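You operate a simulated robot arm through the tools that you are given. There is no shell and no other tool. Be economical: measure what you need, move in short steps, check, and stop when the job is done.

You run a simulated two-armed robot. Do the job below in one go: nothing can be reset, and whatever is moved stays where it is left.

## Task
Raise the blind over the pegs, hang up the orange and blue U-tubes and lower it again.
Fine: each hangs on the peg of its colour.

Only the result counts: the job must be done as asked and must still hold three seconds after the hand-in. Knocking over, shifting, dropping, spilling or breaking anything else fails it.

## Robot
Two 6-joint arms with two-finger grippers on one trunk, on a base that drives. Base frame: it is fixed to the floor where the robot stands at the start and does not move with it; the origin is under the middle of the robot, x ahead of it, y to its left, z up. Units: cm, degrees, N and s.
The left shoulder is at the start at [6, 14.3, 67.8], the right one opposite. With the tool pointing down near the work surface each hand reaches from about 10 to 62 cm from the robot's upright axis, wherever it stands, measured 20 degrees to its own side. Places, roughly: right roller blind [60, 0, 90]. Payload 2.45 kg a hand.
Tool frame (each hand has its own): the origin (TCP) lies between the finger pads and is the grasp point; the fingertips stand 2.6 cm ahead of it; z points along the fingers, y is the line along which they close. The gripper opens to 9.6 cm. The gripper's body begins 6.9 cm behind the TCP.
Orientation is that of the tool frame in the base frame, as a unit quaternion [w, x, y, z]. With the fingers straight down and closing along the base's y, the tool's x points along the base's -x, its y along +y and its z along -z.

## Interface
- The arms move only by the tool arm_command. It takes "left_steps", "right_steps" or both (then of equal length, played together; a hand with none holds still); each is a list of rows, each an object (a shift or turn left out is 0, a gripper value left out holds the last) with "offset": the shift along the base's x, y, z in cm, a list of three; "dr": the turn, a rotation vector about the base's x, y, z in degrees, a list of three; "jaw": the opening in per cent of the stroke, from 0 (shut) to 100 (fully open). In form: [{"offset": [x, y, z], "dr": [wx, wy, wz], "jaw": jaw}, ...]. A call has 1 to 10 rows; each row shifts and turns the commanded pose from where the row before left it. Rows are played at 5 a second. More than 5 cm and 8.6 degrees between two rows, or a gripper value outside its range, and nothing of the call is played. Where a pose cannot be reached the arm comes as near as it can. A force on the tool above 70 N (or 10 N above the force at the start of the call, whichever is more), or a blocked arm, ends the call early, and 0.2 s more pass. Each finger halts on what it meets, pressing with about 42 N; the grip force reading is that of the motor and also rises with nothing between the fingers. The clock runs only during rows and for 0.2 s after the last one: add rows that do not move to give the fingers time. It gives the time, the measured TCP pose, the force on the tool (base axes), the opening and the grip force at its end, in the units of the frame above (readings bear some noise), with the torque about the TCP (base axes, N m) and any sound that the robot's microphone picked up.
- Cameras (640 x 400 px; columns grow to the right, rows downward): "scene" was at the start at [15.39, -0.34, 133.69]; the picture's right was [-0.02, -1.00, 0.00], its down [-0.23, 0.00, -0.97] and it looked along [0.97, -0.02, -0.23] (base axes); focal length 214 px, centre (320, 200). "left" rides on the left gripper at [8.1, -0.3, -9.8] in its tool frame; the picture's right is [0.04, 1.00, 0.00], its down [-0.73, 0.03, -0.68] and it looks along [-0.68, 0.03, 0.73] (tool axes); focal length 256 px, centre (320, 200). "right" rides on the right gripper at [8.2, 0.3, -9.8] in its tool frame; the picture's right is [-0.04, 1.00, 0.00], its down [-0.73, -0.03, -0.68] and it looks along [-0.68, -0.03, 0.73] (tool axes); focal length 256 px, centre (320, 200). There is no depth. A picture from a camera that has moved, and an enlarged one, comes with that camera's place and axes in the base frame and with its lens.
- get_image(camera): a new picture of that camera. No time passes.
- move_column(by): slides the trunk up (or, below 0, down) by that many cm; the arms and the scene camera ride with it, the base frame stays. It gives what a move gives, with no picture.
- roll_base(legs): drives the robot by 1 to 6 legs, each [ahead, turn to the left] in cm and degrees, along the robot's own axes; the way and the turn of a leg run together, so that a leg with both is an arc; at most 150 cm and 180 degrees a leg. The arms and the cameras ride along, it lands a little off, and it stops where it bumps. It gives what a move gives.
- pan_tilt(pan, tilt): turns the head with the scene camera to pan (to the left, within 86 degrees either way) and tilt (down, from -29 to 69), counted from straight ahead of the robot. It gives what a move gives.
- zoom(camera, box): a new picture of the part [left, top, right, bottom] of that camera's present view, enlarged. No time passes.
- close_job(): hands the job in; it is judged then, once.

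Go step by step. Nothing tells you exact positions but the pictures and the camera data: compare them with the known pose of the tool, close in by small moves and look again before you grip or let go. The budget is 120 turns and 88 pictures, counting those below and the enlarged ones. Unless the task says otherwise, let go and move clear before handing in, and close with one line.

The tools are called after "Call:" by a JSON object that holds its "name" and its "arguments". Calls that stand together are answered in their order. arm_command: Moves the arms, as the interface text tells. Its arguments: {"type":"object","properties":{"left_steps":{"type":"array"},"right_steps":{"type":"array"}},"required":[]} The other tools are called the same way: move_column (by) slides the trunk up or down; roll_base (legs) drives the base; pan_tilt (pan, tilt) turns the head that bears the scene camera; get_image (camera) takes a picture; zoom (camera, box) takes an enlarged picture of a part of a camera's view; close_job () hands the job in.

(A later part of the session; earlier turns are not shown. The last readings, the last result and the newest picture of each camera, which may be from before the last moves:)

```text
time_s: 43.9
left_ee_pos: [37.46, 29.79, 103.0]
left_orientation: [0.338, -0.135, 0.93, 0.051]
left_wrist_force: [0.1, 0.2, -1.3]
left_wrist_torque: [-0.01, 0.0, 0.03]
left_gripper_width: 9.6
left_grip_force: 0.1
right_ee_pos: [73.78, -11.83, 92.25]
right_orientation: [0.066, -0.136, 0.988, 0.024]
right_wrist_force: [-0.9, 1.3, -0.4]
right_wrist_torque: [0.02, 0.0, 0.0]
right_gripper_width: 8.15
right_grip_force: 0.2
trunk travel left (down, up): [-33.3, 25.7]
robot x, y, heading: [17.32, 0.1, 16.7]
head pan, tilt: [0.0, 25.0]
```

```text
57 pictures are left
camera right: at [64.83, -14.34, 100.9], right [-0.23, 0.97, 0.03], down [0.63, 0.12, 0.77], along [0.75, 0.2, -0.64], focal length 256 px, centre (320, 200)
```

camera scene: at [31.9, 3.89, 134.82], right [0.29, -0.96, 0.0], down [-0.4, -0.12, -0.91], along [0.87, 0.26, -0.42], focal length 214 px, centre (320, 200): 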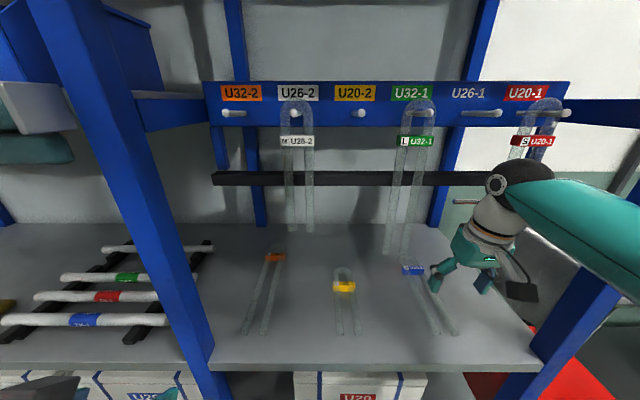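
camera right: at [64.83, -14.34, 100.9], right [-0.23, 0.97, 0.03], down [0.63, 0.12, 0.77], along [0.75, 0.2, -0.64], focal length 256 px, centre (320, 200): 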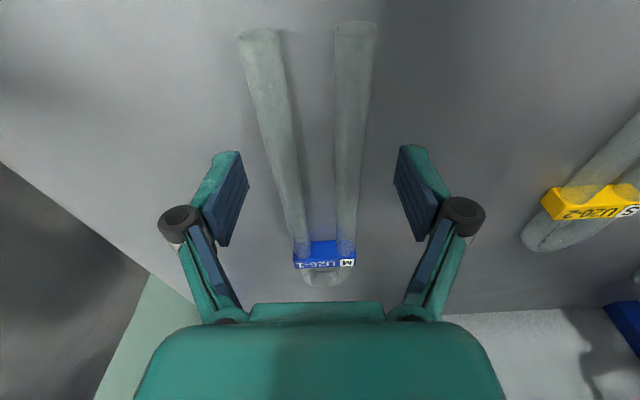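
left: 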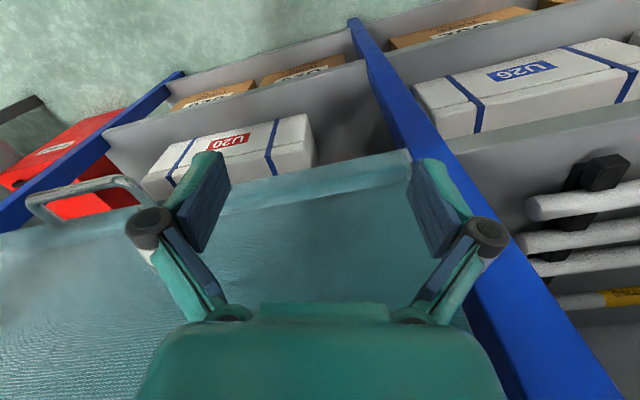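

Well centred. Lowering the last bit and closing slowly.

Call:
{"name": "arm_command", "arguments": {"right_steps": [{"offset": [0, 0, -0.3]}, {"offset": [0, 0, -0.3]}, {}]}}

Call:
{"name": "arm_command", "arguments": {"right_steps": [{"jaw": 70}, {"jaw": 55}, {"jaw": 40}, {"jaw": 40}, {}]}}

Call:
{"name": "get_image", "arguments": {"camera": "right"}}

```text
time_s: 44.6
left_ee_pos: [37.26, 29.79, 102.91]
left_orientation: [0.338, -0.135, 0.93, 0.05]
left_wrist_force: [1.0, -0.5, 0.5]
left_wrist_torque: [0.02, 0.01, 0.0]
left_gripper_width: 9.59
left_grip_force: 0.0
right_ee_pos: [73.84, -11.8, 91.7]
right_orientation: [0.065, -0.135, 0.988, 0.023]
right_wrist_force: [0.1, -0.5, 0.5]
right_wrist_torque: [0.01, -0.03, 0.03]
right_gripper_width: 8.19
right_grip_force: 0.2
trunk travel left (down, up): [-33.3, 25.7]
robot x, y, heading: [17.2, -0.29, 16.5]
head pan, tilt: [0.0, 25.0]
```

```text
time_s: 45.9
left_ee_pos: [37.24, 29.82, 103.02]
left_orientation: [0.338, -0.136, 0.93, 0.051]
left_wrist_force: [-0.1, -0.5, 0.1]
left_wrist_torque: [-0.03, 0.0, 0.02]
left_gripper_width: 9.6
left_grip_force: 0.1
right_ee_pos: [73.87, -11.86, 91.57]
right_orientation: [0.066, -0.135, 0.988, 0.024]
right_wrist_force: [0.6, -1.4, 3.4]
right_wrist_torque: [-0.07, 0.1, 0.03]
right_gripper_width: 5.31
right_grip_force: 42.2
trunk travel left (down, up): [-33.3, 25.7]
robot x, y, heading: [17.13, -0.25, 16.6]
head pan, tilt: [0.0, 25.0]
```

```text
56 pictures are left
camera right: at [64.82, -14.29, 100.38], right [-0.23, 0.97, 0.03], down [0.62, 0.12, 0.77], along [0.75, 0.2, -0.64], focal length 256 px, centre (320, 200)
```

right: 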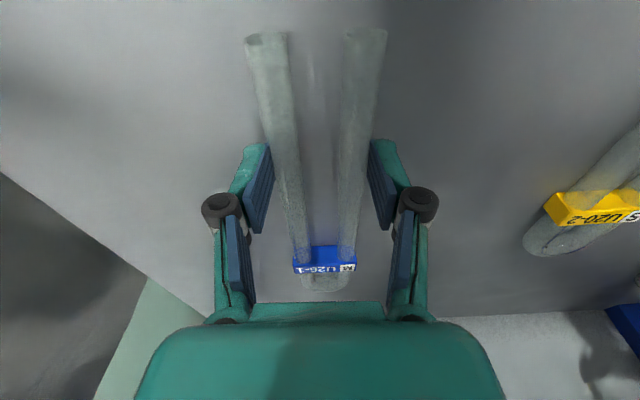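

The blue tube is gripped at 5.3 cm width. I'll lift slightly and check.

Call:
{"name": "arm_command", "arguments": {"right_steps": [{"offset": [0, 0, 1]}, {"offset": [0, 0, 2]}, {"offset": [0, 0, 2]}, {}]}}

Call:
{"name": "get_image", "arguments": {"camera": "right"}}

```text
time_s: 46.9
left_ee_pos: [37.38, 29.83, 103.03]
left_orientation: [0.338, -0.135, 0.93, 0.05]
left_wrist_force: [0.0, -0.2, 0.3]
left_wrist_torque: [0.0, 0.01, 0.0]
left_gripper_width: 9.61
left_grip_force: 0.1
right_ee_pos: [73.81, -11.82, 96.75]
right_orientation: [0.065, -0.136, 0.988, 0.024]
right_wrist_force: [-0.2, -0.1, -0.5]
right_wrist_torque: [-0.04, 0.0, -0.04]
right_gripper_width: 5.31
right_grip_force: 41.4
trunk travel left (down, up): [-33.3, 25.7]
robot x, y, heading: [17.17, -0.2, 16.3]
head pan, tilt: [0.0, 25.0]
```

```text
55 pictures are left
camera right: at [64.82, -14.28, 105.47], right [-0.23, 0.97, 0.03], down [0.63, 0.12, 0.77], along [0.74, 0.2, -0.64], focal length 256 px, centre (320, 200)
```

right: 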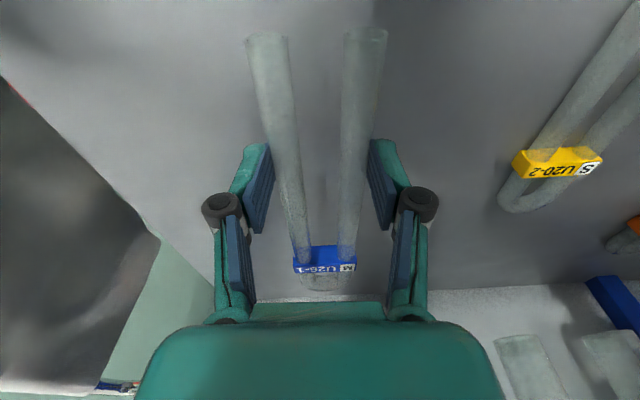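

Held firmly. Now pulling back along the rack normal while tilting the tube upright.

Call:
{"name": "arm_command", "arguments": {"right_steps": [{"offset": [-2.6, -0.8, 0.5]}, {"offset": [-2.6, -0.8, 0.5], "dr": [2.4, -8.1, 0]}, {"offset": [-2.6, -0.8, 0.5], "dr": [2.4, -8.1, 0]}, {"offset": [-2.6, -0.8, 0.5], "dr": [2.4, -8.1, 0]}, {"offset": [-2.4, -0.7, 0.5], "dr": [2.4, -8.1, 0]}, {"offset": [0, 0, 1], "dr": [2.4, -8.1, 0]}, {"offset": [0, 0, 1], "dr": [2.4, -8.1, 0]}, {}]}}

Call:
{"name": "get_image", "arguments": {"camera": "scene"}}

```text
time_s: 48.6
left_ee_pos: [37.32, 29.78, 103.07]
left_orientation: [0.338, -0.136, 0.93, 0.051]
left_wrist_force: [0.1, 0.1, 0.1]
left_wrist_torque: [-0.03, 0.03, 0.01]
left_gripper_width: 9.6
left_grip_force: 0.2
right_ee_pos: [61.03, -15.81, 101.23]
right_orientation: [0.482, -0.124, 0.863, 0.086]
right_wrist_force: [0.4, 0.0, 0.5]
right_wrist_torque: [0.0, 0.02, 0.03]
right_gripper_width: 3.84
right_grip_force: 0.0
trunk travel left (down, up): [-33.3, 25.7]
robot x, y, heading: [17.31, -0.23, 16.6]
head pan, tilt: [0.0, 25.0]
```

```text
54 pictures are left
camera scene: at [31.9, 3.9, 134.82], right [0.29, -0.96, 0.0], down [-0.41, -0.12, -0.91], along [0.87, 0.26, -0.42], focal length 214 px, centre (320, 200)
```

scene: 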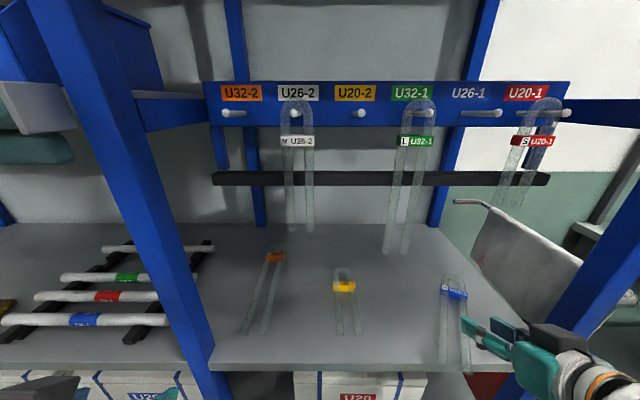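

The tube slipped out of the fingertips during the tilt and now lies on the shelf again. I'll look closely.

Call:
{"name": "zoom", "arguments": {"camera": "scene", "box": [400, 250, 540, 380]}}

Call:
{"name": "get_image", "arguments": {"camera": "right"}}

```text
3.08 times, centred on (470, 315) of scene
camera zoom: at [31.9, 3.9, 134.82], right [0.29, -0.96, 0.0], down [-0.41, -0.12, -0.91], along [0.87, 0.26, -0.42], focal length 660 px, centre (-142, -154)
```

zoom: 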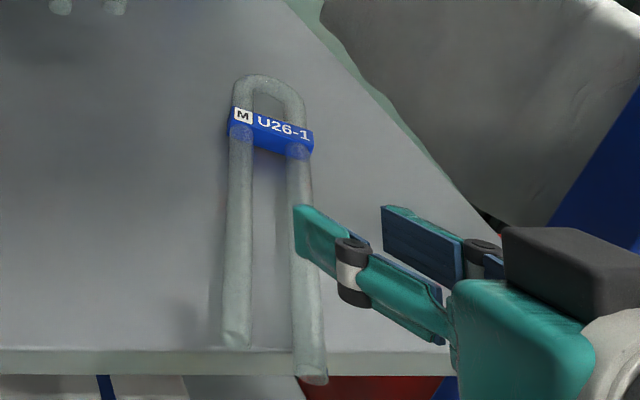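

```text
52 pictures are left
camera right: at [48.95, -19.06, 99.51], right [-0.28, 0.96, 0.06], down [-0.17, -0.11, 0.98], along [0.95, 0.26, 0.2], focal length 256 px, centre (320, 200)
```

right: 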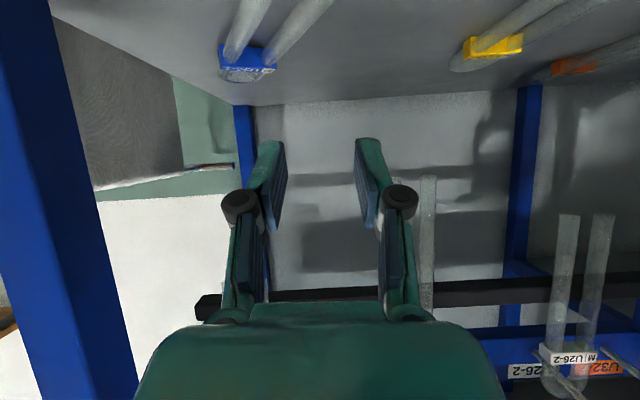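

The tube is intact, lying flat but turned ~28° to the right with one leg end slightly over the shelf edge. I gripped too near the fingertips; this time I'll go down to the shelf and grip nearer its balance point. Realigning above it.

Call:
{"name": "arm_command", "arguments": {"right_steps": [{"offset": [0, 0, 3], "dr": [0, 0, -7.2], "jaw": 85}, {"offset": [0, 0, 2], "dr": [0, 0, -7.2]}, {"offset": [1, 0, 0], "dr": [0, 0, -7.2]}, {"offset": [1, 0, 0], "dr": [0, 0, -7]}, {"offset": [1, 0, 0], "dr": [1.6, 7.5, 0]}, {"offset": [1, 0, 0], "dr": [1.6, 7.5, 0]}, {"offset": [1, 0, 0], "dr": [1.6, 7.5, 0]}, {"offset": [1, 0, 0], "dr": [1.6, 7.5, 0]}, {"offset": [1, 0, 0], "dr": [1.6, 7.5, 0]}, {"dr": [1.6, 7.5, 0]}]}}

Call:
{"name": "get_image", "arguments": {"camera": "right"}}

```text
time_s: 50.9
left_ee_pos: [37.34, 29.85, 102.94]
left_orientation: [0.337, -0.135, 0.93, 0.05]
left_wrist_force: [0.1, -0.4, 0.2]
left_wrist_torque: [0.02, -0.02, 0.01]
left_gripper_width: 9.61
left_grip_force: 0.1
right_ee_pos: [67.9, -15.76, 106.2]
right_orientation: [0.109, 0.112, 0.988, 0.002]
right_wrist_force: [0.7, -0.7, 0.2]
right_wrist_torque: [-0.04, 0.0, 0.01]
right_gripper_width: 8.16
right_grip_force: 0.1
trunk travel left (down, up): [-33.3, 25.7]
robot x, y, heading: [17.24, -0.14, 16.7]
head pan, tilt: [0.0, 25.0]
```

```text
51 pictures are left
camera right: at [58.36, -13.37, 114.17], right [0.26, 0.97, 0.04], down [0.55, -0.18, 0.82], along [0.8, -0.19, -0.57], focal length 256 px, centre (320, 200)
```

right: 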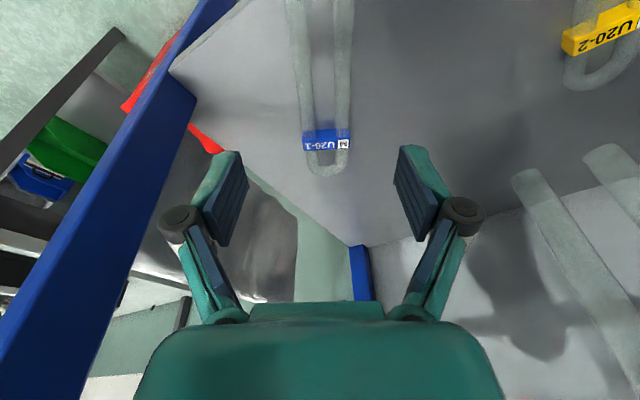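

Aligned with the tube. Moving over the grip point at [71.0, -15.1] and descending.

Call:
{"name": "arm_command", "arguments": {"right_steps": [{"offset": [3.1, 0.65, -2]}, {"offset": [0, 0, -3.5]}, {"offset": [0, 0, -3.5]}, {"offset": [0, 0, -3]}, {"offset": [0, 0, -2]}, {}]}}

Call:
{"name": "get_image", "arguments": {"camera": "right"}}

Call:
{"name": "arm_command", "arguments": {"right_steps": [{"offset": [0, 0, -0.3]}, {"offset": [0, 0, -0.3]}, {"offset": [0, 0, -0.2]}, {}]}}

```text
time_s: 52.2
left_ee_pos: [37.34, 29.77, 102.91]
left_orientation: [0.338, -0.135, 0.93, 0.05]
left_wrist_force: [-0.5, -1.0, -0.8]
left_wrist_torque: [0.01, -0.04, 0.0]
left_gripper_width: 9.6
left_grip_force: 0.0
right_ee_pos: [71.14, -14.96, 92.23]
right_orientation: [0.109, 0.112, 0.988, 0.002]
right_wrist_force: [0.1, -0.3, 0.4]
right_wrist_torque: [0.01, 0.04, -0.01]
right_gripper_width: 8.15
right_grip_force: 0.0
trunk travel left (down, up): [-33.3, 25.7]
robot x, y, heading: [17.42, -0.15, 16.8]
head pan, tilt: [0.0, 25.0]
```

```text
50 pictures are left
camera right: at [61.42, -12.67, 100.06], right [0.26, 0.97, 0.04], down [0.54, -0.18, 0.82], along [0.8, -0.19, -0.57], focal length 256 px, centre (320, 200)
```

right: 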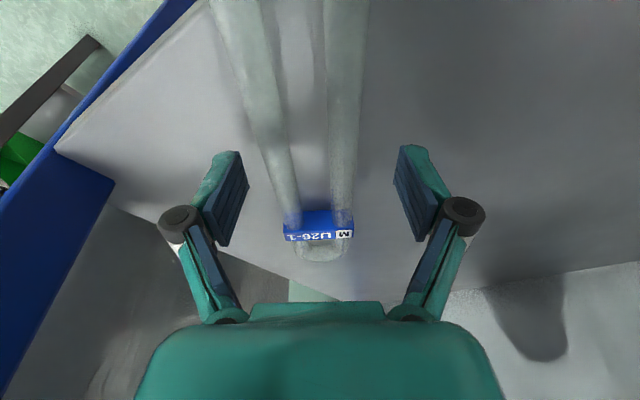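

```text
time_s: 53.2
left_ee_pos: [37.26, 29.81, 102.94]
left_orientation: [0.339, -0.135, 0.93, 0.051]
left_wrist_force: [-0.7, -0.9, 0.6]
left_wrist_torque: [0.0, 0.02, 0.0]
left_gripper_width: 9.6
left_grip_force: 0.0
right_ee_pos: [71.21, -15.15, 91.4]
right_orientation: [0.109, 0.112, 0.988, 0.002]
right_wrist_force: [-0.1, 0.4, 0.2]
right_wrist_torque: [0.04, -0.01, -0.02]
right_gripper_width: 8.16
right_grip_force: 0.1
trunk travel left (down, up): [-33.3, 25.7]
robot x, y, heading: [17.92, -0.29, 16.7]
head pan, tilt: [0.0, 25.0]
```

No shelf contact yet. Continuing down in small steps with a small lateral correction.

Call:
{"name": "arm_command", "arguments": {"right_steps": [{"offset": [-0.1, -0.5, -0.3]}, {"offset": [0, 0, -0.3]}, {}]}}

Call:
{"name": "arm_command", "arguments": {"right_steps": [{"offset": [0, 0, -0.3]}, {"offset": [0, 0, -0.3]}, {}]}}

```text
time_s: 54.0
left_ee_pos: [37.3, 29.78, 102.95]
left_orientation: [0.338, -0.135, 0.93, 0.051]
left_wrist_force: [0.2, 0.2, -0.2]
left_wrist_torque: [0.04, 0.02, 0.01]
left_gripper_width: 9.59
left_grip_force: 0.0
right_ee_pos: [71.06, -15.57, 90.78]
right_orientation: [0.11, 0.112, 0.988, 0.002]
right_wrist_force: [-0.5, 0.3, 0.1]
right_wrist_torque: [-0.02, -0.01, 0.01]
right_gripper_width: 8.14
right_grip_force: 0.1
trunk travel left (down, up): [-33.3, 25.7]
robot x, y, heading: [17.16, -0.32, 16.6]
head pan, tilt: [0.0, 25.0]
```

```text
time_s: 54.9
left_ee_pos: [37.42, 29.94, 103.0]
left_orientation: [0.338, -0.135, 0.93, 0.05]
left_wrist_force: [0.4, 0.0, -0.1]
left_wrist_torque: [-0.03, 0.03, 0.02]
left_gripper_width: 9.58
left_grip_force: 0.1
right_ee_pos: [70.96, -15.5, 90.34]
right_orientation: [0.109, 0.112, 0.988, 0.002]
right_wrist_force: [0.2, 0.3, 1.0]
right_wrist_torque: [0.02, -0.02, 0.0]
right_gripper_width: 8.16
right_grip_force: 0.1
trunk travel left (down, up): [-33.3, 25.7]
robot x, y, heading: [17.59, -0.01, 16.6]
head pan, tilt: [0.0, 25.0]
```

Call:
{"name": "arm_command", "arguments": {"right_steps": [{"offset": [0, 0, -0.25]}, {"offset": [0, 0, -0.25]}, {}]}}

Call:
{"name": "arm_command", "arguments": {"right_steps": [{"offset": [0, 0, -0.25]}, {"offset": [0, 0, -0.25]}, {}]}}

Call:
{"name": "get_image", "arguments": {"camera": "right"}}

```text
time_s: 55.6
left_ee_pos: [37.27, 29.8, 102.91]
left_orientation: [0.338, -0.135, 0.93, 0.05]
left_wrist_force: [0.3, -0.1, 0.2]
left_wrist_torque: [0.03, -0.01, 0.02]
left_gripper_width: 9.61
left_grip_force: 0.0
right_ee_pos: [71.19, -15.61, 89.81]
right_orientation: [0.11, 0.111, 0.988, 0.003]
right_wrist_force: [3.2, -1.4, 5.2]
right_wrist_torque: [-0.26, 0.05, 0.16]
right_gripper_width: 8.46
right_grip_force: 2.0
trunk travel left (down, up): [-33.3, 25.7]
robot x, y, heading: [17.32, -0.53, 16.6]
head pan, tilt: [0.0, 25.0]
```

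```text
time_s: 56.5
left_ee_pos: [37.15, 29.77, 102.95]
left_orientation: [0.338, -0.136, 0.93, 0.051]
left_wrist_force: [-0.8, 0.2, 0.7]
left_wrist_torque: [0.0, 0.0, -0.01]
left_gripper_width: 9.61
left_grip_force: 0.1
right_ee_pos: [70.99, -15.68, 89.46]
right_orientation: [0.111, 0.111, 0.988, 0.003]
right_wrist_force: [5.2, -5.2, 14.4]
right_wrist_torque: [-0.73, 0.17, 0.35]
right_gripper_width: 9.13
right_grip_force: 6.3
trunk travel left (down, up): [-33.3, 25.7]
robot x, y, heading: [17.23, 0.0, 16.6]
head pan, tilt: [0.0, 25.0]
```

```text
49 pictures are left
camera right: at [61.26, -13.23, 97.28], right [0.26, 0.97, 0.04], down [0.54, -0.18, 0.82], along [0.8, -0.19, -0.57], focal length 256 px, centre (320, 200)
```

right: 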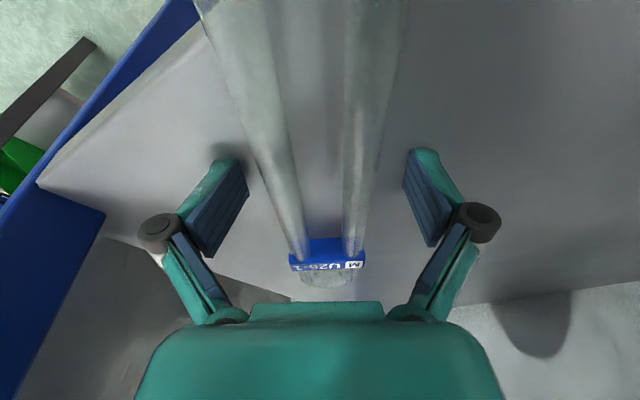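

Contact: the shelf is at z≈87.1, so my first grip was too high on the tube. Raising slightly and closing.

Call:
{"name": "arm_command", "arguments": {"right_steps": [{"offset": [0, 0, 0.5]}, {"jaw": 70}, {"jaw": 50}, {"jaw": 30}, {"jaw": 20}, {}, {}]}}

Call:
{"name": "get_image", "arguments": {"camera": "right"}}

```text
time_s: 58.0
left_ee_pos: [36.9, 29.75, 103.15]
left_orientation: [0.341, -0.135, 0.929, 0.05]
left_wrist_force: [0.1, 0.2, -0.6]
left_wrist_torque: [0.0, -0.07, 0.0]
left_gripper_width: 9.59
left_grip_force: 0.1
right_ee_pos: [70.79, -15.85, 90.55]
right_orientation: [0.119, 0.113, 0.986, 0.002]
right_wrist_force: [-11.2, -20.4, 58.4]
right_wrist_torque: [-2.06, 1.18, 0.03]
right_gripper_width: 5.68
right_grip_force: 41.7
trunk travel left (down, up): [-33.3, 25.7]
robot x, y, heading: [17.68, -0.24, 16.6]
head pan, tilt: [0.0, 25.0]
```

```text
48 pictures are left
camera right: at [60.92, -13.5, 98.27], right [0.26, 0.96, 0.04], down [0.53, -0.18, 0.83], along [0.81, -0.19, -0.56], focal length 256 px, centre (320, 200)
```

right: 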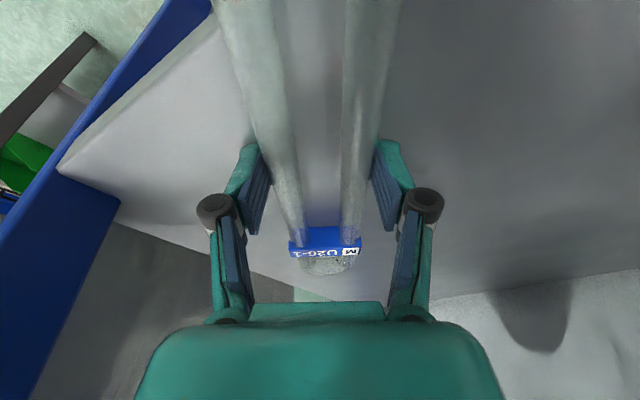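

Gripped at 5.7 cm (the true width), but closing pushed the tips into the shelf; easing up now.

Call:
{"name": "arm_command", "arguments": {"right_steps": [{"offset": [0, 0, 0.5]}, {"offset": [0, 0, 0.7]}, {"offset": [0, 0, 1]}, {"offset": [0, 0, 2]}, {}]}}

Call:
{"name": "get_image", "arguments": {"camera": "right"}}

```text
time_s: 59.2
left_ee_pos: [37.25, 29.85, 103.09]
left_orientation: [0.338, -0.136, 0.93, 0.051]
left_wrist_force: [-0.6, 0.2, 0.2]
left_wrist_torque: [0.01, -0.02, 0.0]
left_gripper_width: 9.6
left_grip_force: 0.0
right_ee_pos: [71.04, -15.47, 94.01]
right_orientation: [0.107, 0.112, 0.988, 0.002]
right_wrist_force: [-0.3, -0.6, -0.1]
right_wrist_torque: [0.01, 0.05, -0.03]
right_gripper_width: 5.64
right_grip_force: 42.1
trunk travel left (down, up): [-33.3, 25.7]
robot x, y, heading: [17.32, -0.3, 16.3]
head pan, tilt: [0.0, 25.0]
```

```text
47 pictures are left
camera right: at [61.36, -13.11, 101.82], right [0.26, 0.97, 0.04], down [0.55, -0.18, 0.82], along [0.8, -0.19, -0.57], focal length 256 px, centre (320, 200)
```

right: 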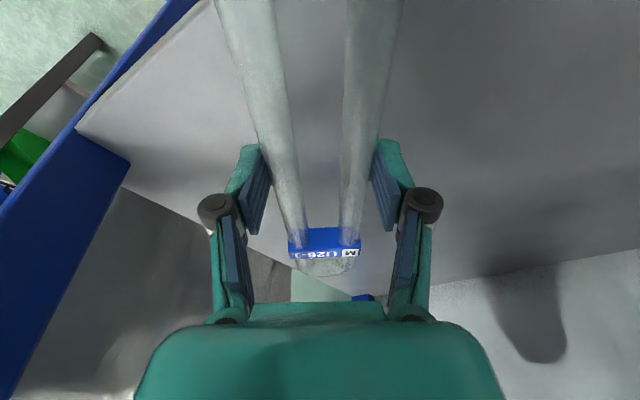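

Solid grip. Now retract, yaw back square with the rack, and check before tilting.

Call:
{"name": "arm_command", "arguments": {"right_steps": [{"offset": [-2.5, 0.05, 1], "dr": [0, 0, 7]}, {"offset": [-2.5, 0.05, 1], "dr": [0, 0, 7]}, {"offset": [-2.5, 0.05, 1], "dr": [0, 0, 7]}, {"offset": [-2.5, 0.05, 1], "dr": [0, 0, 8]}, {"dr": [2.3, -7.7, 0]}, {"dr": [2.3, -7.7, 0]}, {}]}}

Call:
{"name": "get_image", "arguments": {"camera": "right"}}

```text
time_s: 60.9
left_ee_pos: [37.25, 29.93, 102.94]
left_orientation: [0.338, -0.137, 0.93, 0.051]
left_wrist_force: [0.0, 0.0, -0.2]
left_wrist_torque: [-0.03, 0.01, -0.02]
left_gripper_width: 9.62
left_grip_force: 0.1
right_ee_pos: [61.06, -15.33, 97.92]
right_orientation: [0.243, -0.138, 0.959, 0.049]
right_wrist_force: [-0.2, -0.3, -1.1]
right_wrist_torque: [-0.02, 0.05, -0.02]
right_gripper_width: 5.62
right_grip_force: 41.9
trunk travel left (down, up): [-33.3, 25.7]
robot x, y, heading: [17.41, -0.47, 16.6]
head pan, tilt: [0.0, 25.0]
```

```text
46 pictures are left
camera right: at [49.78, -18.54, 102.75], right [-0.26, 0.97, 0.05], down [0.32, 0.04, 0.95], along [0.91, 0.26, -0.32], focal length 256 px, centre (320, 200)
```

right: 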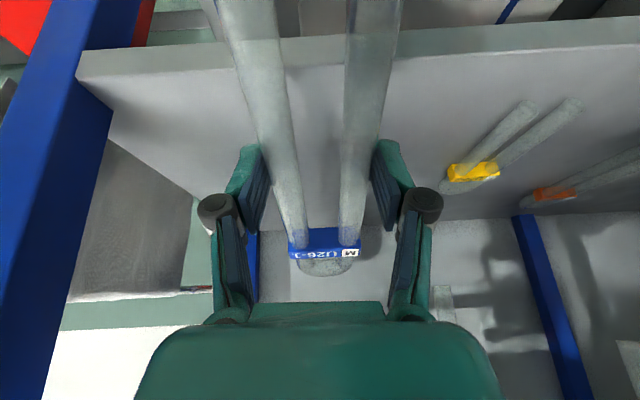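

Held rigidly. Continuing the tilt to vertical while rising.

Call:
{"name": "arm_command", "arguments": {"right_steps": [{"offset": [0, 0, 1], "dr": [2.37, -7.95, 0]}, {"offset": [0, 0, 1], "dr": [2.37, -7.95, 0]}, {"offset": [0, 0, 1], "dr": [2.37, -7.95, 0]}, {"offset": [0, 0, 1], "dr": [2.37, -7.95, 0]}, {"offset": [0, 0, 1], "dr": [2.37, -7.95, 0]}, {"offset": [0, 0, 1], "dr": [2.37, -7.95, 0]}, {}]}}

Call:
{"name": "arm_command", "arguments": {"right_steps": [{"offset": [0, 0, 2], "dr": [2.37, -7.95, 0]}, {"offset": [0, 0, 2], "dr": [2.37, -7.95, 0]}, {"offset": [0, 0, 2], "dr": [2.37, -7.95, 0]}, {}]}}

Call:
{"name": "get_image", "arguments": {"camera": "scene"}}

Call:
{"name": "get_image", "arguments": {"camera": "right"}}

```text
time_s: 62.5
left_ee_pos: [37.23, 29.76, 102.91]
left_orientation: [0.338, -0.135, 0.93, 0.051]
left_wrist_force: [0.0, 0.2, 0.5]
left_wrist_torque: [0.0, 0.0, -0.03]
left_gripper_width: 9.58
left_grip_force: 0.1
right_ee_pos: [61.19, -15.51, 103.75]
right_orientation: [0.613, -0.115, 0.775, 0.103]
right_wrist_force: [-0.1, -0.1, 0.2]
right_wrist_torque: [0.0, 0.03, 0.03]
right_gripper_width: 5.62
right_grip_force: 41.5
trunk travel left (down, up): [-33.3, 25.7]
robot x, y, heading: [17.31, 0.04, 16.7]
head pan, tilt: [0.0, 25.0]
```

```text
time_s: 63.5
left_ee_pos: [37.37, 29.76, 103.05]
left_orientation: [0.339, -0.135, 0.93, 0.05]
left_wrist_force: [0.1, -0.2, 0.7]
left_wrist_torque: [0.0, 0.0, 0.01]
left_gripper_width: 9.61
left_grip_force: 0.0
right_ee_pos: [60.96, -14.25, 111.3]
right_orientation: [0.751, -0.089, 0.644, 0.112]
right_wrist_force: [-0.2, 0.1, -0.9]
right_wrist_torque: [-0.03, -0.02, 0.03]
right_gripper_width: 5.65
right_grip_force: 41.5
right hand out of reach, approached as far as the arm can: row 1, 2, 3
trunk travel left (down, up): [-33.3, 25.7]
robot x, y, heading: [17.43, -0.29, 16.5]
head pan, tilt: [0.0, 25.0]
```

```text
45 pictures are left
camera scene: at [31.91, 3.89, 134.82], right [0.29, -0.96, 0.0], down [-0.41, -0.12, -0.91], along [0.87, 0.26, -0.42], focal length 214 px, centre (320, 200)
```

scene: 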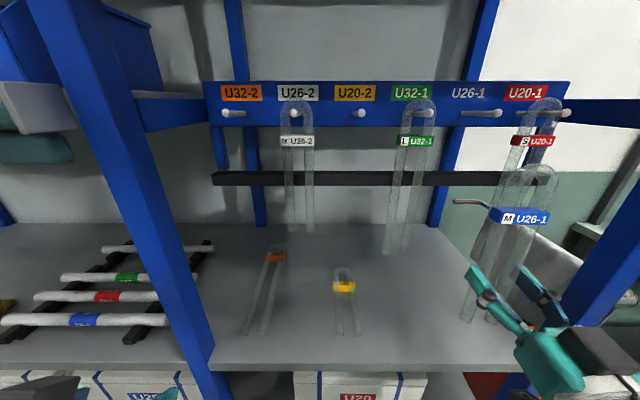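

```text
44 pictures are left
camera right: at [52.86, -16.41, 101.7], right [-0.29, 0.96, 0.05], down [-0.74, -0.26, 0.62], along [0.61, 0.14, 0.78], focal length 256 px, centre (320, 200)
```

right: 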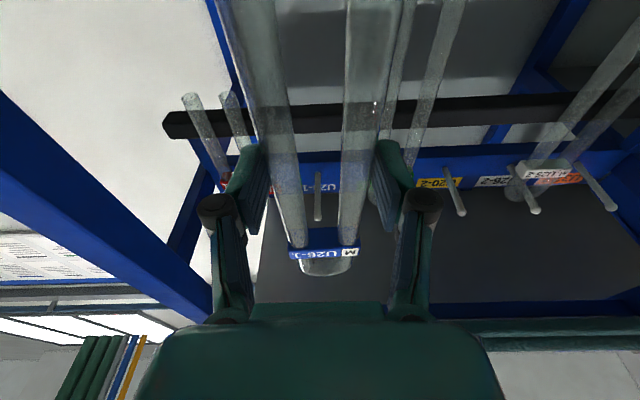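

The tube is upright and the blue peg shows right between its legs. Raising with the column by 9 cm, then settling the pose.

Call:
{"name": "move_column", "arguments": {"by": 9}}

Call:
{"name": "arm_command", "arguments": {"right_steps": [{"offset": [1.5, 0.4, 0]}, {"offset": [1.5, 0.4, 0]}, {}]}}

Call:
{"name": "get_image", "arguments": {"camera": "scene"}}

Call:
{"name": "get_image", "arguments": {"camera": "right"}}

```text
time_s: 64.7
left_ee_pos: [37.27, 29.79, 111.97]
left_orientation: [0.338, -0.136, 0.93, 0.052]
left_wrist_force: [-0.3, 0.1, 0.4]
left_wrist_torque: [0.02, 0.03, -0.02]
left_gripper_width: 9.58
left_grip_force: 0.1
right_ee_pos: [61.06, -14.47, 120.13]
right_orientation: [0.751, -0.09, 0.645, 0.113]
right_wrist_force: [0.0, -0.9, -0.5]
right_wrist_torque: [0.01, 0.0, 0.0]
right_gripper_width: 5.64
right_grip_force: 41.8
trunk travel left (down, up): [-42.3, 16.7]
robot x, y, heading: [17.05, -0.09, 16.6]
head pan, tilt: [0.0, 25.0]
```

```text
time_s: 65.5
left_ee_pos: [37.23, 29.75, 111.95]
left_orientation: [0.338, -0.136, 0.93, 0.052]
left_wrist_force: [0.1, -0.4, 0.0]
left_wrist_torque: [0.02, -0.01, 0.03]
left_gripper_width: 9.62
left_grip_force: 0.1
right_ee_pos: [63.75, -13.17, 120.44]
right_orientation: [0.749, -0.087, 0.647, 0.109]
right_wrist_force: [0.6, 0.6, -0.3]
right_wrist_torque: [0.02, 0.02, 0.01]
right_gripper_width: 5.63
right_grip_force: 41.9
right hand out of reach, approached as far as the arm can: row 2
trunk travel left (down, up): [-42.3, 16.7]
robot x, y, heading: [17.67, -0.38, 16.6]
head pan, tilt: [0.0, 25.0]
```

```text
43 pictures are left
camera scene: at [31.89, 3.89, 143.82], right [0.29, -0.96, 0.0], down [-0.4, -0.12, -0.91], along [0.87, 0.26, -0.42], focal length 214 px, centre (320, 200)
```

scene: 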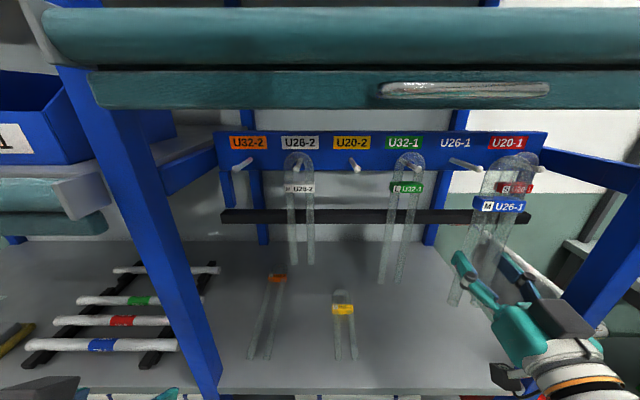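

```text
42 pictures are left
camera right: at [55.53, -15.03, 110.98], right [-0.28, 0.96, 0.05], down [-0.74, -0.25, 0.62], along [0.61, 0.14, 0.78], focal length 256 px, centre (320, 200)
```

right: 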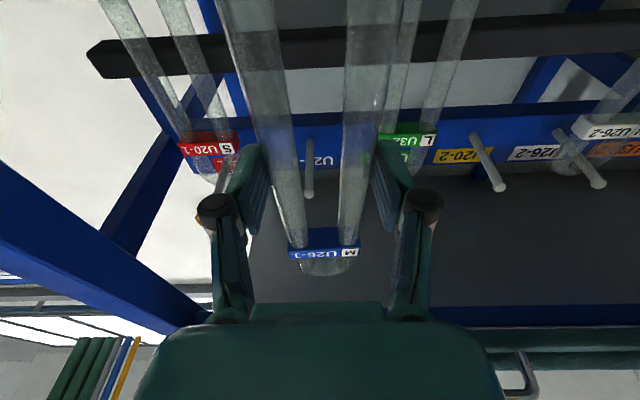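

Nearly lined up: bend top ≈137, peg ≈133.2 at lateral 32.7. I'll advance a little with a slight rise and re-check alignment before entering.

Call:
{"name": "arm_command", "arguments": {"right_steps": [{"offset": [1.9, 0.7, 1.5]}, {"offset": [1.0, 0.3, 0]}, {}]}}

Call:
{"name": "zoom", "arguments": {"camera": "scene", "box": [400, 110, 600, 340]}}

Call:
{"name": "get_image", "arguments": {"camera": "right"}}

```text
time_s: 66.3
left_ee_pos: [37.23, 29.82, 111.9]
left_orientation: [0.338, -0.135, 0.93, 0.051]
left_wrist_force: [1.1, 0.6, -0.4]
left_wrist_torque: [-0.01, -0.01, 0.01]
left_gripper_width: 9.58
left_grip_force: 0.1
right_ee_pos: [66.64, -12.11, 122.04]
right_orientation: [0.75, -0.089, 0.646, 0.111]
right_wrist_force: [-0.3, 0.8, -0.7]
right_wrist_torque: [0.03, 0.01, -0.03]
right_gripper_width: 5.62
right_grip_force: 41.6
trunk travel left (down, up): [-42.3, 16.7]
robot x, y, heading: [17.12, -0.28, 16.4]
head pan, tilt: [0.0, 25.0]
```

```text
1.74 times, centred on (500, 225) of scene
camera zoom: at [31.92, 3.9, 143.82], right [0.29, -0.96, 0.0], down [-0.41, -0.12, -0.91], along [0.87, 0.26, -0.42], focal length 373 px, centre (7, 156)
```

zoom: 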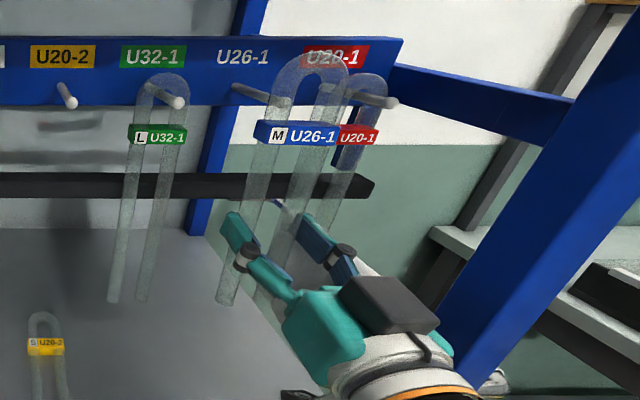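

```text
40 pictures are left
camera right: at [58.45, -14.01, 112.51], right [-0.29, 0.96, 0.05], down [-0.74, -0.25, 0.62], along [0.61, 0.14, 0.78], focal length 256 px, centre (320, 200)
```

right: 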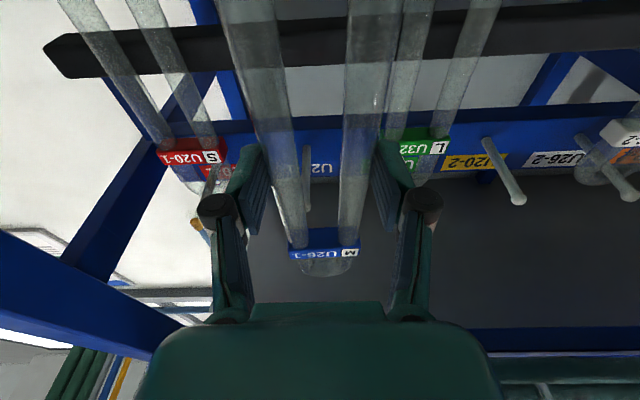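

Aligned in height. Shifting 0.8 cm right and advancing onto the peg.

Call:
{"name": "arm_command", "arguments": {"right_steps": [{"offset": [0.25, -0.75, 0]}, {"offset": [1.9, 0.57, 0]}, {"offset": [1.9, 0.57, 0]}, {}]}}

Call:
{"name": "zoom", "arguments": {"camera": "scene", "box": [400, 110, 600, 340]}}

Call:
{"name": "get_image", "arguments": {"camera": "right"}}

```text
time_s: 67.3
left_ee_pos: [37.2, 29.82, 112.02]
left_orientation: [0.338, -0.135, 0.93, 0.051]
left_wrist_force: [-0.5, 0.4, 0.2]
left_wrist_torque: [0.02, -0.01, 0.0]
left_gripper_width: 9.56
left_grip_force: 0.0
right_ee_pos: [69.76, -10.59, 122.75]
right_orientation: [0.751, -0.087, 0.645, 0.11]
right_wrist_force: [-6.6, -3.4, -2.3]
right_wrist_torque: [0.24, -0.64, -0.19]
right_gripper_width: 5.64
right_grip_force: 42.3
right hand out of reach, approached as far as the arm can: row 1, 2, 3
trunk travel left (down, up): [-42.3, 16.7]
robot x, y, heading: [17.52, -0.49, 16.7]
head pan, tilt: [0.0, 25.0]
```

```text
1.74 times, centred on (500, 225) of scene
camera zoom: at [31.78, 3.84, 143.83], right [0.29, -0.96, 0.0], down [-0.4, -0.12, -0.91], along [0.87, 0.26, -0.42], focal length 373 px, centre (7, 156)
```

zoom: 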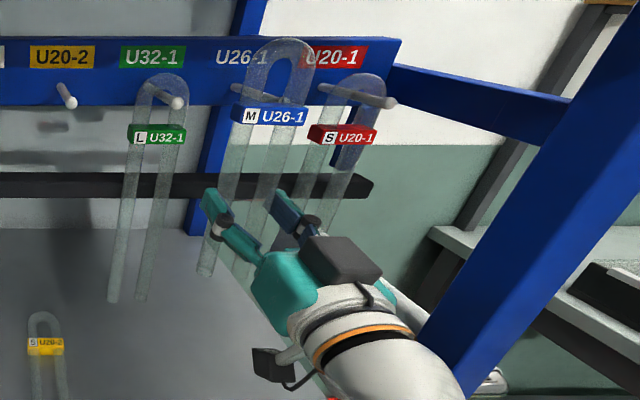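

```text
38 pictures are left
camera right: at [61.66, -12.55, 113.18], right [-0.28, 0.96, 0.05], down [-0.74, -0.25, 0.62], along [0.61, 0.14, 0.78], focal length 256 px, centre (320, 200)
```

right: 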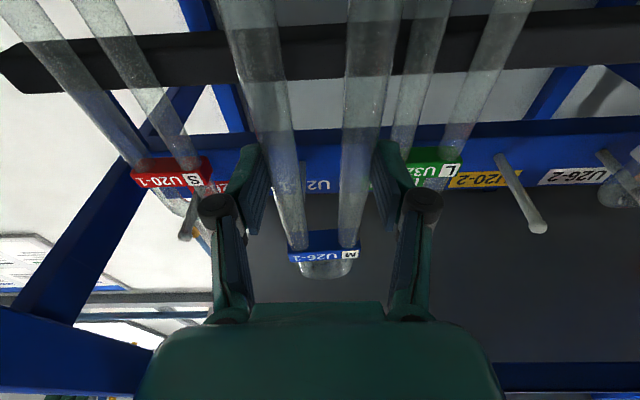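

The peg is touching the tube's right leg: the arm is at a wrist limit and drifts left. I'll back off and redistribute: raise the column while lowering the arm, to get a freer posture.

Call:
{"name": "arm_command", "arguments": {"right_steps": [{"offset": [-1.9, -0.6, 0]}, {"offset": [-1.9, -0.6, 0]}, {"offset": [0, 0, -2]}, {"offset": [0, 0, -2]}, {}]}}

Call:
{"name": "move_column", "arguments": {"by": 6}}

Call:
{"name": "arm_command", "arguments": {"right_steps": [{"offset": [0, -0.3, -2]}, {"offset": [0, -0.3, -2]}, {"offset": [0, -0.3, -2]}, {"offset": [0, -0.3, -2]}, {}]}}

Call:
{"name": "move_column", "arguments": {"by": 7}}

```text
time_s: 68.5
left_ee_pos: [37.35, 29.85, 112.0]
left_orientation: [0.338, -0.135, 0.93, 0.051]
left_wrist_force: [0.3, -0.2, 0.7]
left_wrist_torque: [-0.01, -0.02, -0.05]
left_gripper_width: 9.61
left_grip_force: 0.0
right_ee_pos: [65.6, -11.05, 119.26]
right_orientation: [0.75, -0.087, 0.647, 0.11]
right_wrist_force: [-1.0, -0.3, -1.0]
right_wrist_torque: [0.03, 0.02, -0.01]
right_gripper_width: 5.62
right_grip_force: 42.4
right hand out of reach, approached as far as the arm can: row 4
trunk travel left (down, up): [-42.3, 16.7]
robot x, y, heading: [17.6, -0.39, 16.6]
head pan, tilt: [0.0, 25.0]
```

```text
time_s: 69.5
left_ee_pos: [37.26, 29.79, 118.0]
left_orientation: [0.338, -0.135, 0.93, 0.051]
left_wrist_force: [-0.3, 0.2, 0.1]
left_wrist_torque: [0.02, 0.0, 0.0]
left_gripper_width: 9.6
left_grip_force: 0.1
right_ee_pos: [65.67, -11.0, 125.19]
right_orientation: [0.749, -0.088, 0.647, 0.11]
right_wrist_force: [0.3, 0.1, -0.1]
right_wrist_torque: [-0.02, 0.0, 0.04]
right_gripper_width: 5.61
right_grip_force: 41.8
trunk travel left (down, up): [-48.3, 10.7]
robot x, y, heading: [17.26, 0.12, 16.6]
head pan, tilt: [0.0, 25.0]
```

```text
time_s: 70.7
left_ee_pos: [37.33, 29.95, 117.95]
left_orientation: [0.338, -0.136, 0.93, 0.051]
left_wrist_force: [0.2, -0.8, 0.3]
left_wrist_torque: [-0.01, -0.02, -0.01]
left_gripper_width: 9.59
left_grip_force: 0.1
right_ee_pos: [66.44, -8.9, 122.35]
right_orientation: [0.749, -0.086, 0.648, 0.108]
right_wrist_force: [-0.9, -0.5, -1.3]
right_wrist_torque: [0.0, 0.01, 0.04]
right_gripper_width: 5.6
right_grip_force: 41.8
right hand out of reach, approached as far as the arm can: row 1, 2, 3, 4
trunk travel left (down, up): [-48.3, 10.7]
robot x, y, heading: [17.57, -0.63, 16.6]
head pan, tilt: [0.0, 25.0]
```

```text
time_s: 71.8
left_ee_pos: [37.31, 29.99, 124.96]
left_orientation: [0.338, -0.136, 0.93, 0.051]
left_wrist_force: [-0.3, 0.8, -0.1]
left_wrist_torque: [-0.01, -0.02, -0.01]
left_gripper_width: 9.6
left_grip_force: 0.1
right_ee_pos: [66.5, -8.98, 129.47]
right_orientation: [0.748, -0.086, 0.649, 0.108]
right_wrist_force: [0.0, 0.3, 0.2]
right_wrist_torque: [0.01, -0.02, -0.05]
right_gripper_width: 5.64
right_grip_force: 42.3
trunk travel left (down, up): [-55.3, 3.7]
robot x, y, heading: [17.28, -0.67, 16.6]
head pan, tilt: [0.0, 25.0]
```

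Lowering the arm relative to the column was the wrong way; the wrist needs the arm higher relative to the trunk. Reversing: column down, then arm up and right.

Call:
{"name": "move_column", "arguments": {"by": -20}}

Call:
{"name": "arm_command", "arguments": {"right_steps": [{"offset": [-1, -1, 2]}, {"offset": [-1, -1, 2]}, {"offset": [0, -1, 2]}, {"offset": [0, -1, 1]}, {}]}}

Call:
{"name": "get_image", "arguments": {"camera": "scene"}}

```text
time_s: 74.0
left_ee_pos: [37.35, 29.91, 104.86]
left_orientation: [0.337, -0.136, 0.93, 0.051]
left_wrist_force: [-0.1, 0.7, -0.7]
left_wrist_torque: [0.01, 0.03, -0.01]
left_gripper_width: 9.61
left_grip_force: 0.0
right_ee_pos: [66.49, -8.95, 109.43]
right_orientation: [0.748, -0.086, 0.649, 0.108]
right_wrist_force: [0.3, 0.7, -1.5]
right_wrist_torque: [0.01, -0.01, 0.02]
right_gripper_width: 5.61
right_grip_force: 41.8
trunk travel left (down, up): [-35.3, 23.7]
robot x, y, heading: [17.07, -0.45, 16.6]
head pan, tilt: [0.0, 25.0]
```

```text
time_s: 75.2
left_ee_pos: [37.29, 29.82, 104.94]
left_orientation: [0.339, -0.135, 0.93, 0.051]
left_wrist_force: [-0.1, -0.3, 0.4]
left_wrist_torque: [0.0, 0.01, 0.0]
left_gripper_width: 9.59
left_grip_force: 0.1
right_ee_pos: [64.54, -12.96, 116.47]
right_orientation: [0.748, -0.087, 0.649, 0.109]
right_wrist_force: [-0.1, -0.6, -0.7]
right_wrist_torque: [-0.03, 0.02, 0.01]
right_gripper_width: 5.6
right_grip_force: 41.9
trunk travel left (down, up): [-35.3, 23.7]
robot x, y, heading: [17.05, -0.59, 16.6]
head pan, tilt: [0.0, 25.0]
```

```text
37 pictures are left
camera scene: at [31.92, 3.9, 136.82], right [0.29, -0.96, 0.0], down [-0.41, -0.12, -0.91], along [0.87, 0.26, -0.42], focal length 214 px, centre (320, 200)
```

scene: 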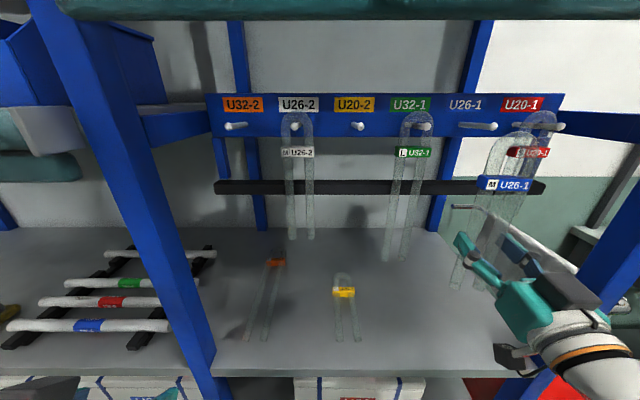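

Reachable now with correct orientation. Raising 5.5 cm and shifting right 0.8 cm, then check from the wrist camera.

Call:
{"name": "arm_command", "arguments": {"right_steps": [{"offset": [0.2, -0.4, 2]}, {"offset": [0, -0.4, 2]}, {"offset": [0, 0, 1.5]}, {}]}}

Call:
{"name": "get_image", "arguments": {"camera": "right"}}

```text
time_s: 76.2
left_ee_pos: [37.36, 29.88, 104.99]
left_orientation: [0.338, -0.135, 0.93, 0.05]
left_wrist_force: [0.4, 0.2, 0.3]
left_wrist_torque: [0.03, -0.02, -0.01]
left_gripper_width: 9.62
left_grip_force: 0.0
right_ee_pos: [64.61, -13.64, 121.97]
right_orientation: [0.749, -0.086, 0.649, 0.108]
right_wrist_force: [-0.4, -0.9, -1.0]
right_wrist_torque: [0.02, -0.01, 0.03]
right_gripper_width: 5.61
right_grip_force: 42.0
trunk travel left (down, up): [-35.3, 23.7]
robot x, y, heading: [17.25, -0.05, 16.8]
head pan, tilt: [0.0, 25.0]
```

```text
36 pictures are left
camera right: at [56.48, -15.51, 112.47], right [-0.28, 0.96, 0.05], down [-0.74, -0.25, 0.63], along [0.61, 0.14, 0.78], focal length 256 px, centre (320, 200)
```

right: 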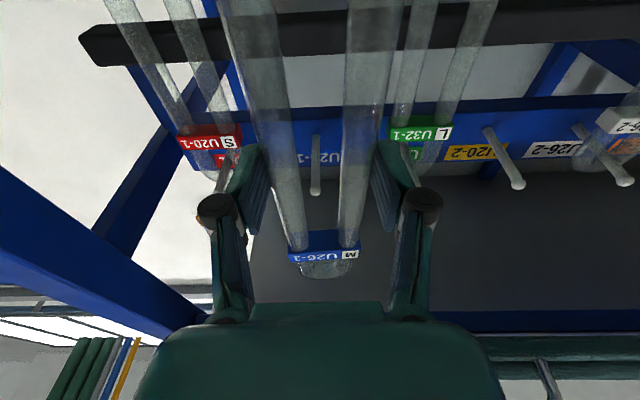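

Peg tip sits between the legs. A small right correction and then forward onto the peg.

Call:
{"name": "arm_command", "arguments": {"right_steps": [{"offset": [0.2, -0.6, 0]}, {"offset": [1.9, 0.57, 0]}, {"offset": [1.9, 0.57, 0]}, {"offset": [1.5, 0.45, 0]}, {}]}}

Call:
{"name": "zoom", "arguments": {"camera": "scene", "box": [400, 80, 600, 310]}}

Call:
{"name": "get_image", "arguments": {"camera": "right"}}

```text
time_s: 77.3
left_ee_pos: [37.29, 29.91, 104.88]
left_orientation: [0.338, -0.135, 0.93, 0.049]
left_wrist_force: [0.1, 0.8, 0.2]
left_wrist_torque: [0.02, 0.01, 0.03]
left_gripper_width: 9.61
left_grip_force: 0.0
right_ee_pos: [70.35, -12.75, 121.95]
right_orientation: [0.749, -0.086, 0.648, 0.108]
right_wrist_force: [-0.7, -0.6, -1.1]
right_wrist_torque: [-0.02, 0.02, 0.02]
right_gripper_width: 5.61
right_grip_force: 41.6
trunk travel left (down, up): [-35.3, 23.7]
robot x, y, heading: [17.12, 0.1, 16.8]
head pan, tilt: [0.0, 25.0]
```

```text
1.74 times, centred on (500, 195) of scene
camera zoom: at [31.9, 3.9, 136.82], right [0.29, -0.96, 0.0], down [-0.4, -0.12, -0.91], along [0.87, 0.26, -0.42], focal length 373 px, centre (7, 209)
```

zoom: 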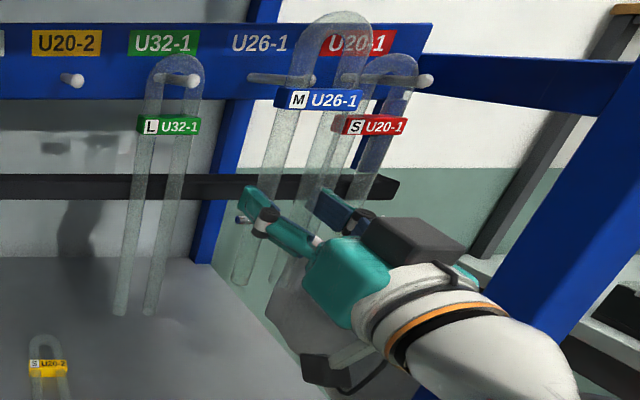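

```text
34 pictures are left
camera right: at [62.07, -14.7, 112.47], right [-0.28, 0.96, 0.05], down [-0.74, -0.25, 0.63], along [0.61, 0.14, 0.78], focal length 256 px, centre (320, 200)
```

right: 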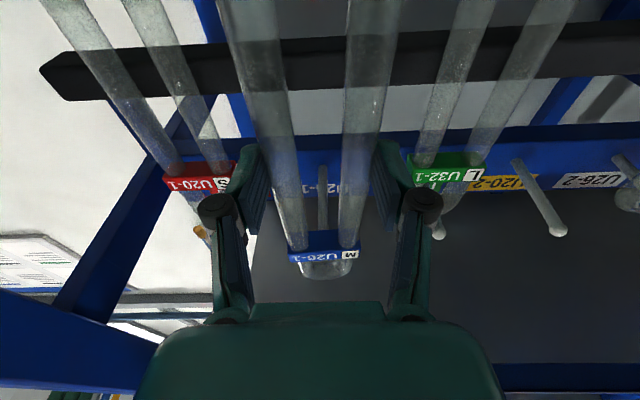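

The peg is centred between the legs with no contact. Advancing 3 cm more.

Call:
{"name": "arm_command", "arguments": {"right_steps": [{"offset": [1.4, 0.43, 0]}, {"offset": [1.4, 0.43, 0]}, {}]}}

Call:
{"name": "zoom", "arguments": {"camera": "scene", "box": [400, 80, 600, 310]}}

```text
time_s: 78.2
left_ee_pos: [37.35, 29.84, 104.93]
left_orientation: [0.337, -0.136, 0.93, 0.051]
left_wrist_force: [0.7, -0.3, 0.2]
left_wrist_torque: [-0.04, -0.02, -0.03]
left_gripper_width: 9.61
left_grip_force: 0.1
right_ee_pos: [73.22, -11.96, 121.77]
right_orientation: [0.747, -0.086, 0.65, 0.108]
right_wrist_force: [-0.7, -0.4, -12.9]
right_wrist_torque: [-0.03, 0.04, 0.02]
right_gripper_width: 5.64
right_grip_force: 42.3
trunk travel left (down, up): [-35.3, 23.7]
robot x, y, heading: [17.15, -0.34, 16.5]
head pan, tilt: [0.0, 25.0]
```

```text
1.74 times, centred on (500, 195) of scene
camera zoom: at [32.02, 3.89, 136.8], right [0.29, -0.96, 0.0], down [-0.41, -0.12, -0.91], along [0.87, 0.26, -0.42], focal length 373 px, centre (7, 209)
```

zoom: 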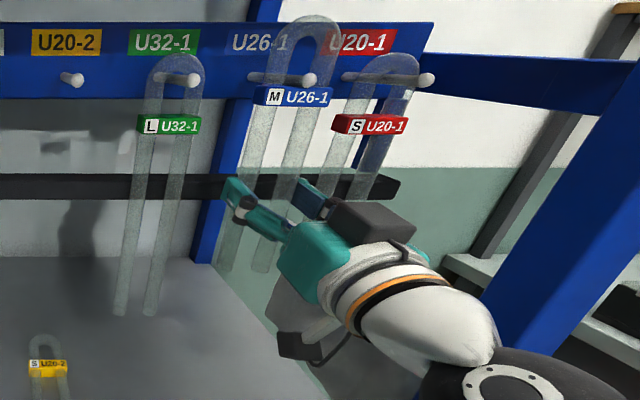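

The peg is through the U, just above the tag and pressing on it slightly; I'm a bit high. Lowering stepwise until the bend rests on the peg.

Call:
{"name": "arm_command", "arguments": {"right_steps": [{"offset": [0, 0, -0.7]}, {"offset": [0, 0, -0.8]}, {"offset": [0, 0, -0.5]}, {}]}}

Call:
{"name": "arm_command", "arguments": {"right_steps": [{"offset": [0, 0, -0.4]}, {"offset": [0, 0, -0.4]}, {}]}}

Call:
{"name": "zoom", "arguments": {"camera": "scene", "box": [400, 80, 600, 310]}}

```text
time_s: 79.2
left_ee_pos: [37.33, 29.8, 105.05]
left_orientation: [0.338, -0.135, 0.93, 0.05]
left_wrist_force: [0.2, -0.3, -0.5]
left_wrist_torque: [-0.01, 0.05, 0.01]
left_gripper_width: 9.58
left_grip_force: 0.0
right_ee_pos: [72.87, -11.96, 119.93]
right_orientation: [0.749, -0.086, 0.648, 0.108]
right_wrist_force: [0.5, -0.8, -1.7]
right_wrist_torque: [-0.01, 0.02, 0.03]
right_gripper_width: 5.64
right_grip_force: 41.8
trunk travel left (down, up): [-35.3, 23.7]
robot x, y, heading: [17.51, -0.08, 16.3]
head pan, tilt: [0.0, 25.0]
```

```text
time_s: 80.0
left_ee_pos: [37.41, 29.85, 104.97]
left_orientation: [0.338, -0.135, 0.93, 0.051]
left_wrist_force: [-1.0, 0.3, 0.4]
left_wrist_torque: [0.01, -0.04, 0.0]
left_gripper_width: 9.62
left_grip_force: 0.0
right_ee_pos: [73.05, -11.73, 119.18]
right_orientation: [0.748, -0.084, 0.65, 0.107]
right_wrist_force: [-0.1, -0.1, 0.2]
right_wrist_torque: [0.0, 0.02, -0.01]
right_gripper_width: 5.63
right_grip_force: 41.7
trunk travel left (down, up): [-35.3, 23.7]
robot x, y, heading: [17.28, -0.1, 16.6]
head pan, tilt: [0.0, 25.0]
```

```text
1.74 times, centred on (500, 195) of scene
camera zoom: at [31.92, 3.9, 136.82], right [0.29, -0.96, 0.0], down [-0.41, -0.12, -0.91], along [0.87, 0.26, -0.42], focal length 373 px, centre (7, 209)
```

zoom: 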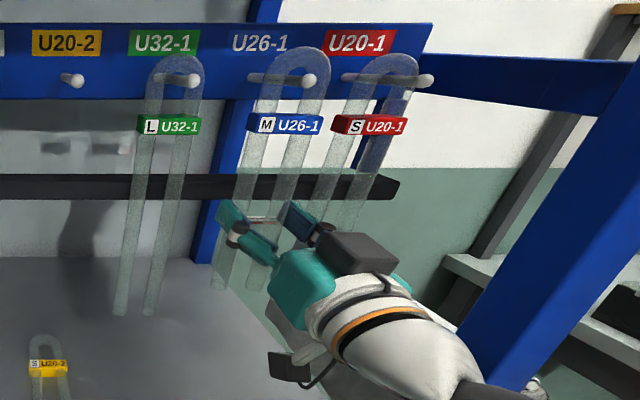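

Nearly seated level with its neighbours. A little farther in and down to contact.

Call:
{"name": "arm_command", "arguments": {"right_steps": [{"offset": [0.8, 0.24, 0]}, {"offset": [0, 0, -0.3]}, {"offset": [0, 0, -0.3]}, {}]}}

Call:
{"name": "arm_command", "arguments": {"right_steps": [{"offset": [0, 0, -0.2]}, {"offset": [0, 0, -0.2]}, {}]}}

```text
time_s: 81.0
left_ee_pos: [37.41, 29.73, 104.89]
left_orientation: [0.338, -0.135, 0.93, 0.05]
left_wrist_force: [0.2, 0.3, 0.0]
left_wrist_torque: [-0.02, -0.02, 0.0]
left_gripper_width: 9.59
left_grip_force: 0.1
right_ee_pos: [73.61, -11.45, 118.76]
right_orientation: [0.749, -0.083, 0.649, 0.107]
right_wrist_force: [2.7, -3.8, 3.8]
right_wrist_torque: [0.55, 0.3, -0.06]
right_gripper_width: 5.62
right_grip_force: 41.7
right hand out of reach, approached as far as the arm can: row 2
trunk travel left (down, up): [-35.3, 23.7]
robot x, y, heading: [17.43, -0.45, 16.5]
head pan, tilt: [0.0, 25.0]
```

```text
time_s: 81.8
left_ee_pos: [37.4, 29.68, 105.21]
left_orientation: [0.337, -0.135, 0.93, 0.049]
left_wrist_force: [-0.2, -0.2, -0.1]
left_wrist_torque: [-0.02, -0.03, 0.01]
left_gripper_width: 9.6
left_grip_force: 0.0
right_ee_pos: [73.52, -11.44, 118.79]
right_orientation: [0.75, -0.082, 0.648, 0.107]
right_wrist_force: [5.8, -9.2, 11.0]
right_wrist_torque: [1.28, 0.54, -0.19]
right_gripper_width: 5.65
right_grip_force: 41.9
right hand out of reach, approached as far as the arm can: row 2
trunk travel left (down, up): [-35.3, 23.7]
robot x, y, heading: [17.3, -0.07, 16.6]
head pan, tilt: [0.0, 25.0]
```

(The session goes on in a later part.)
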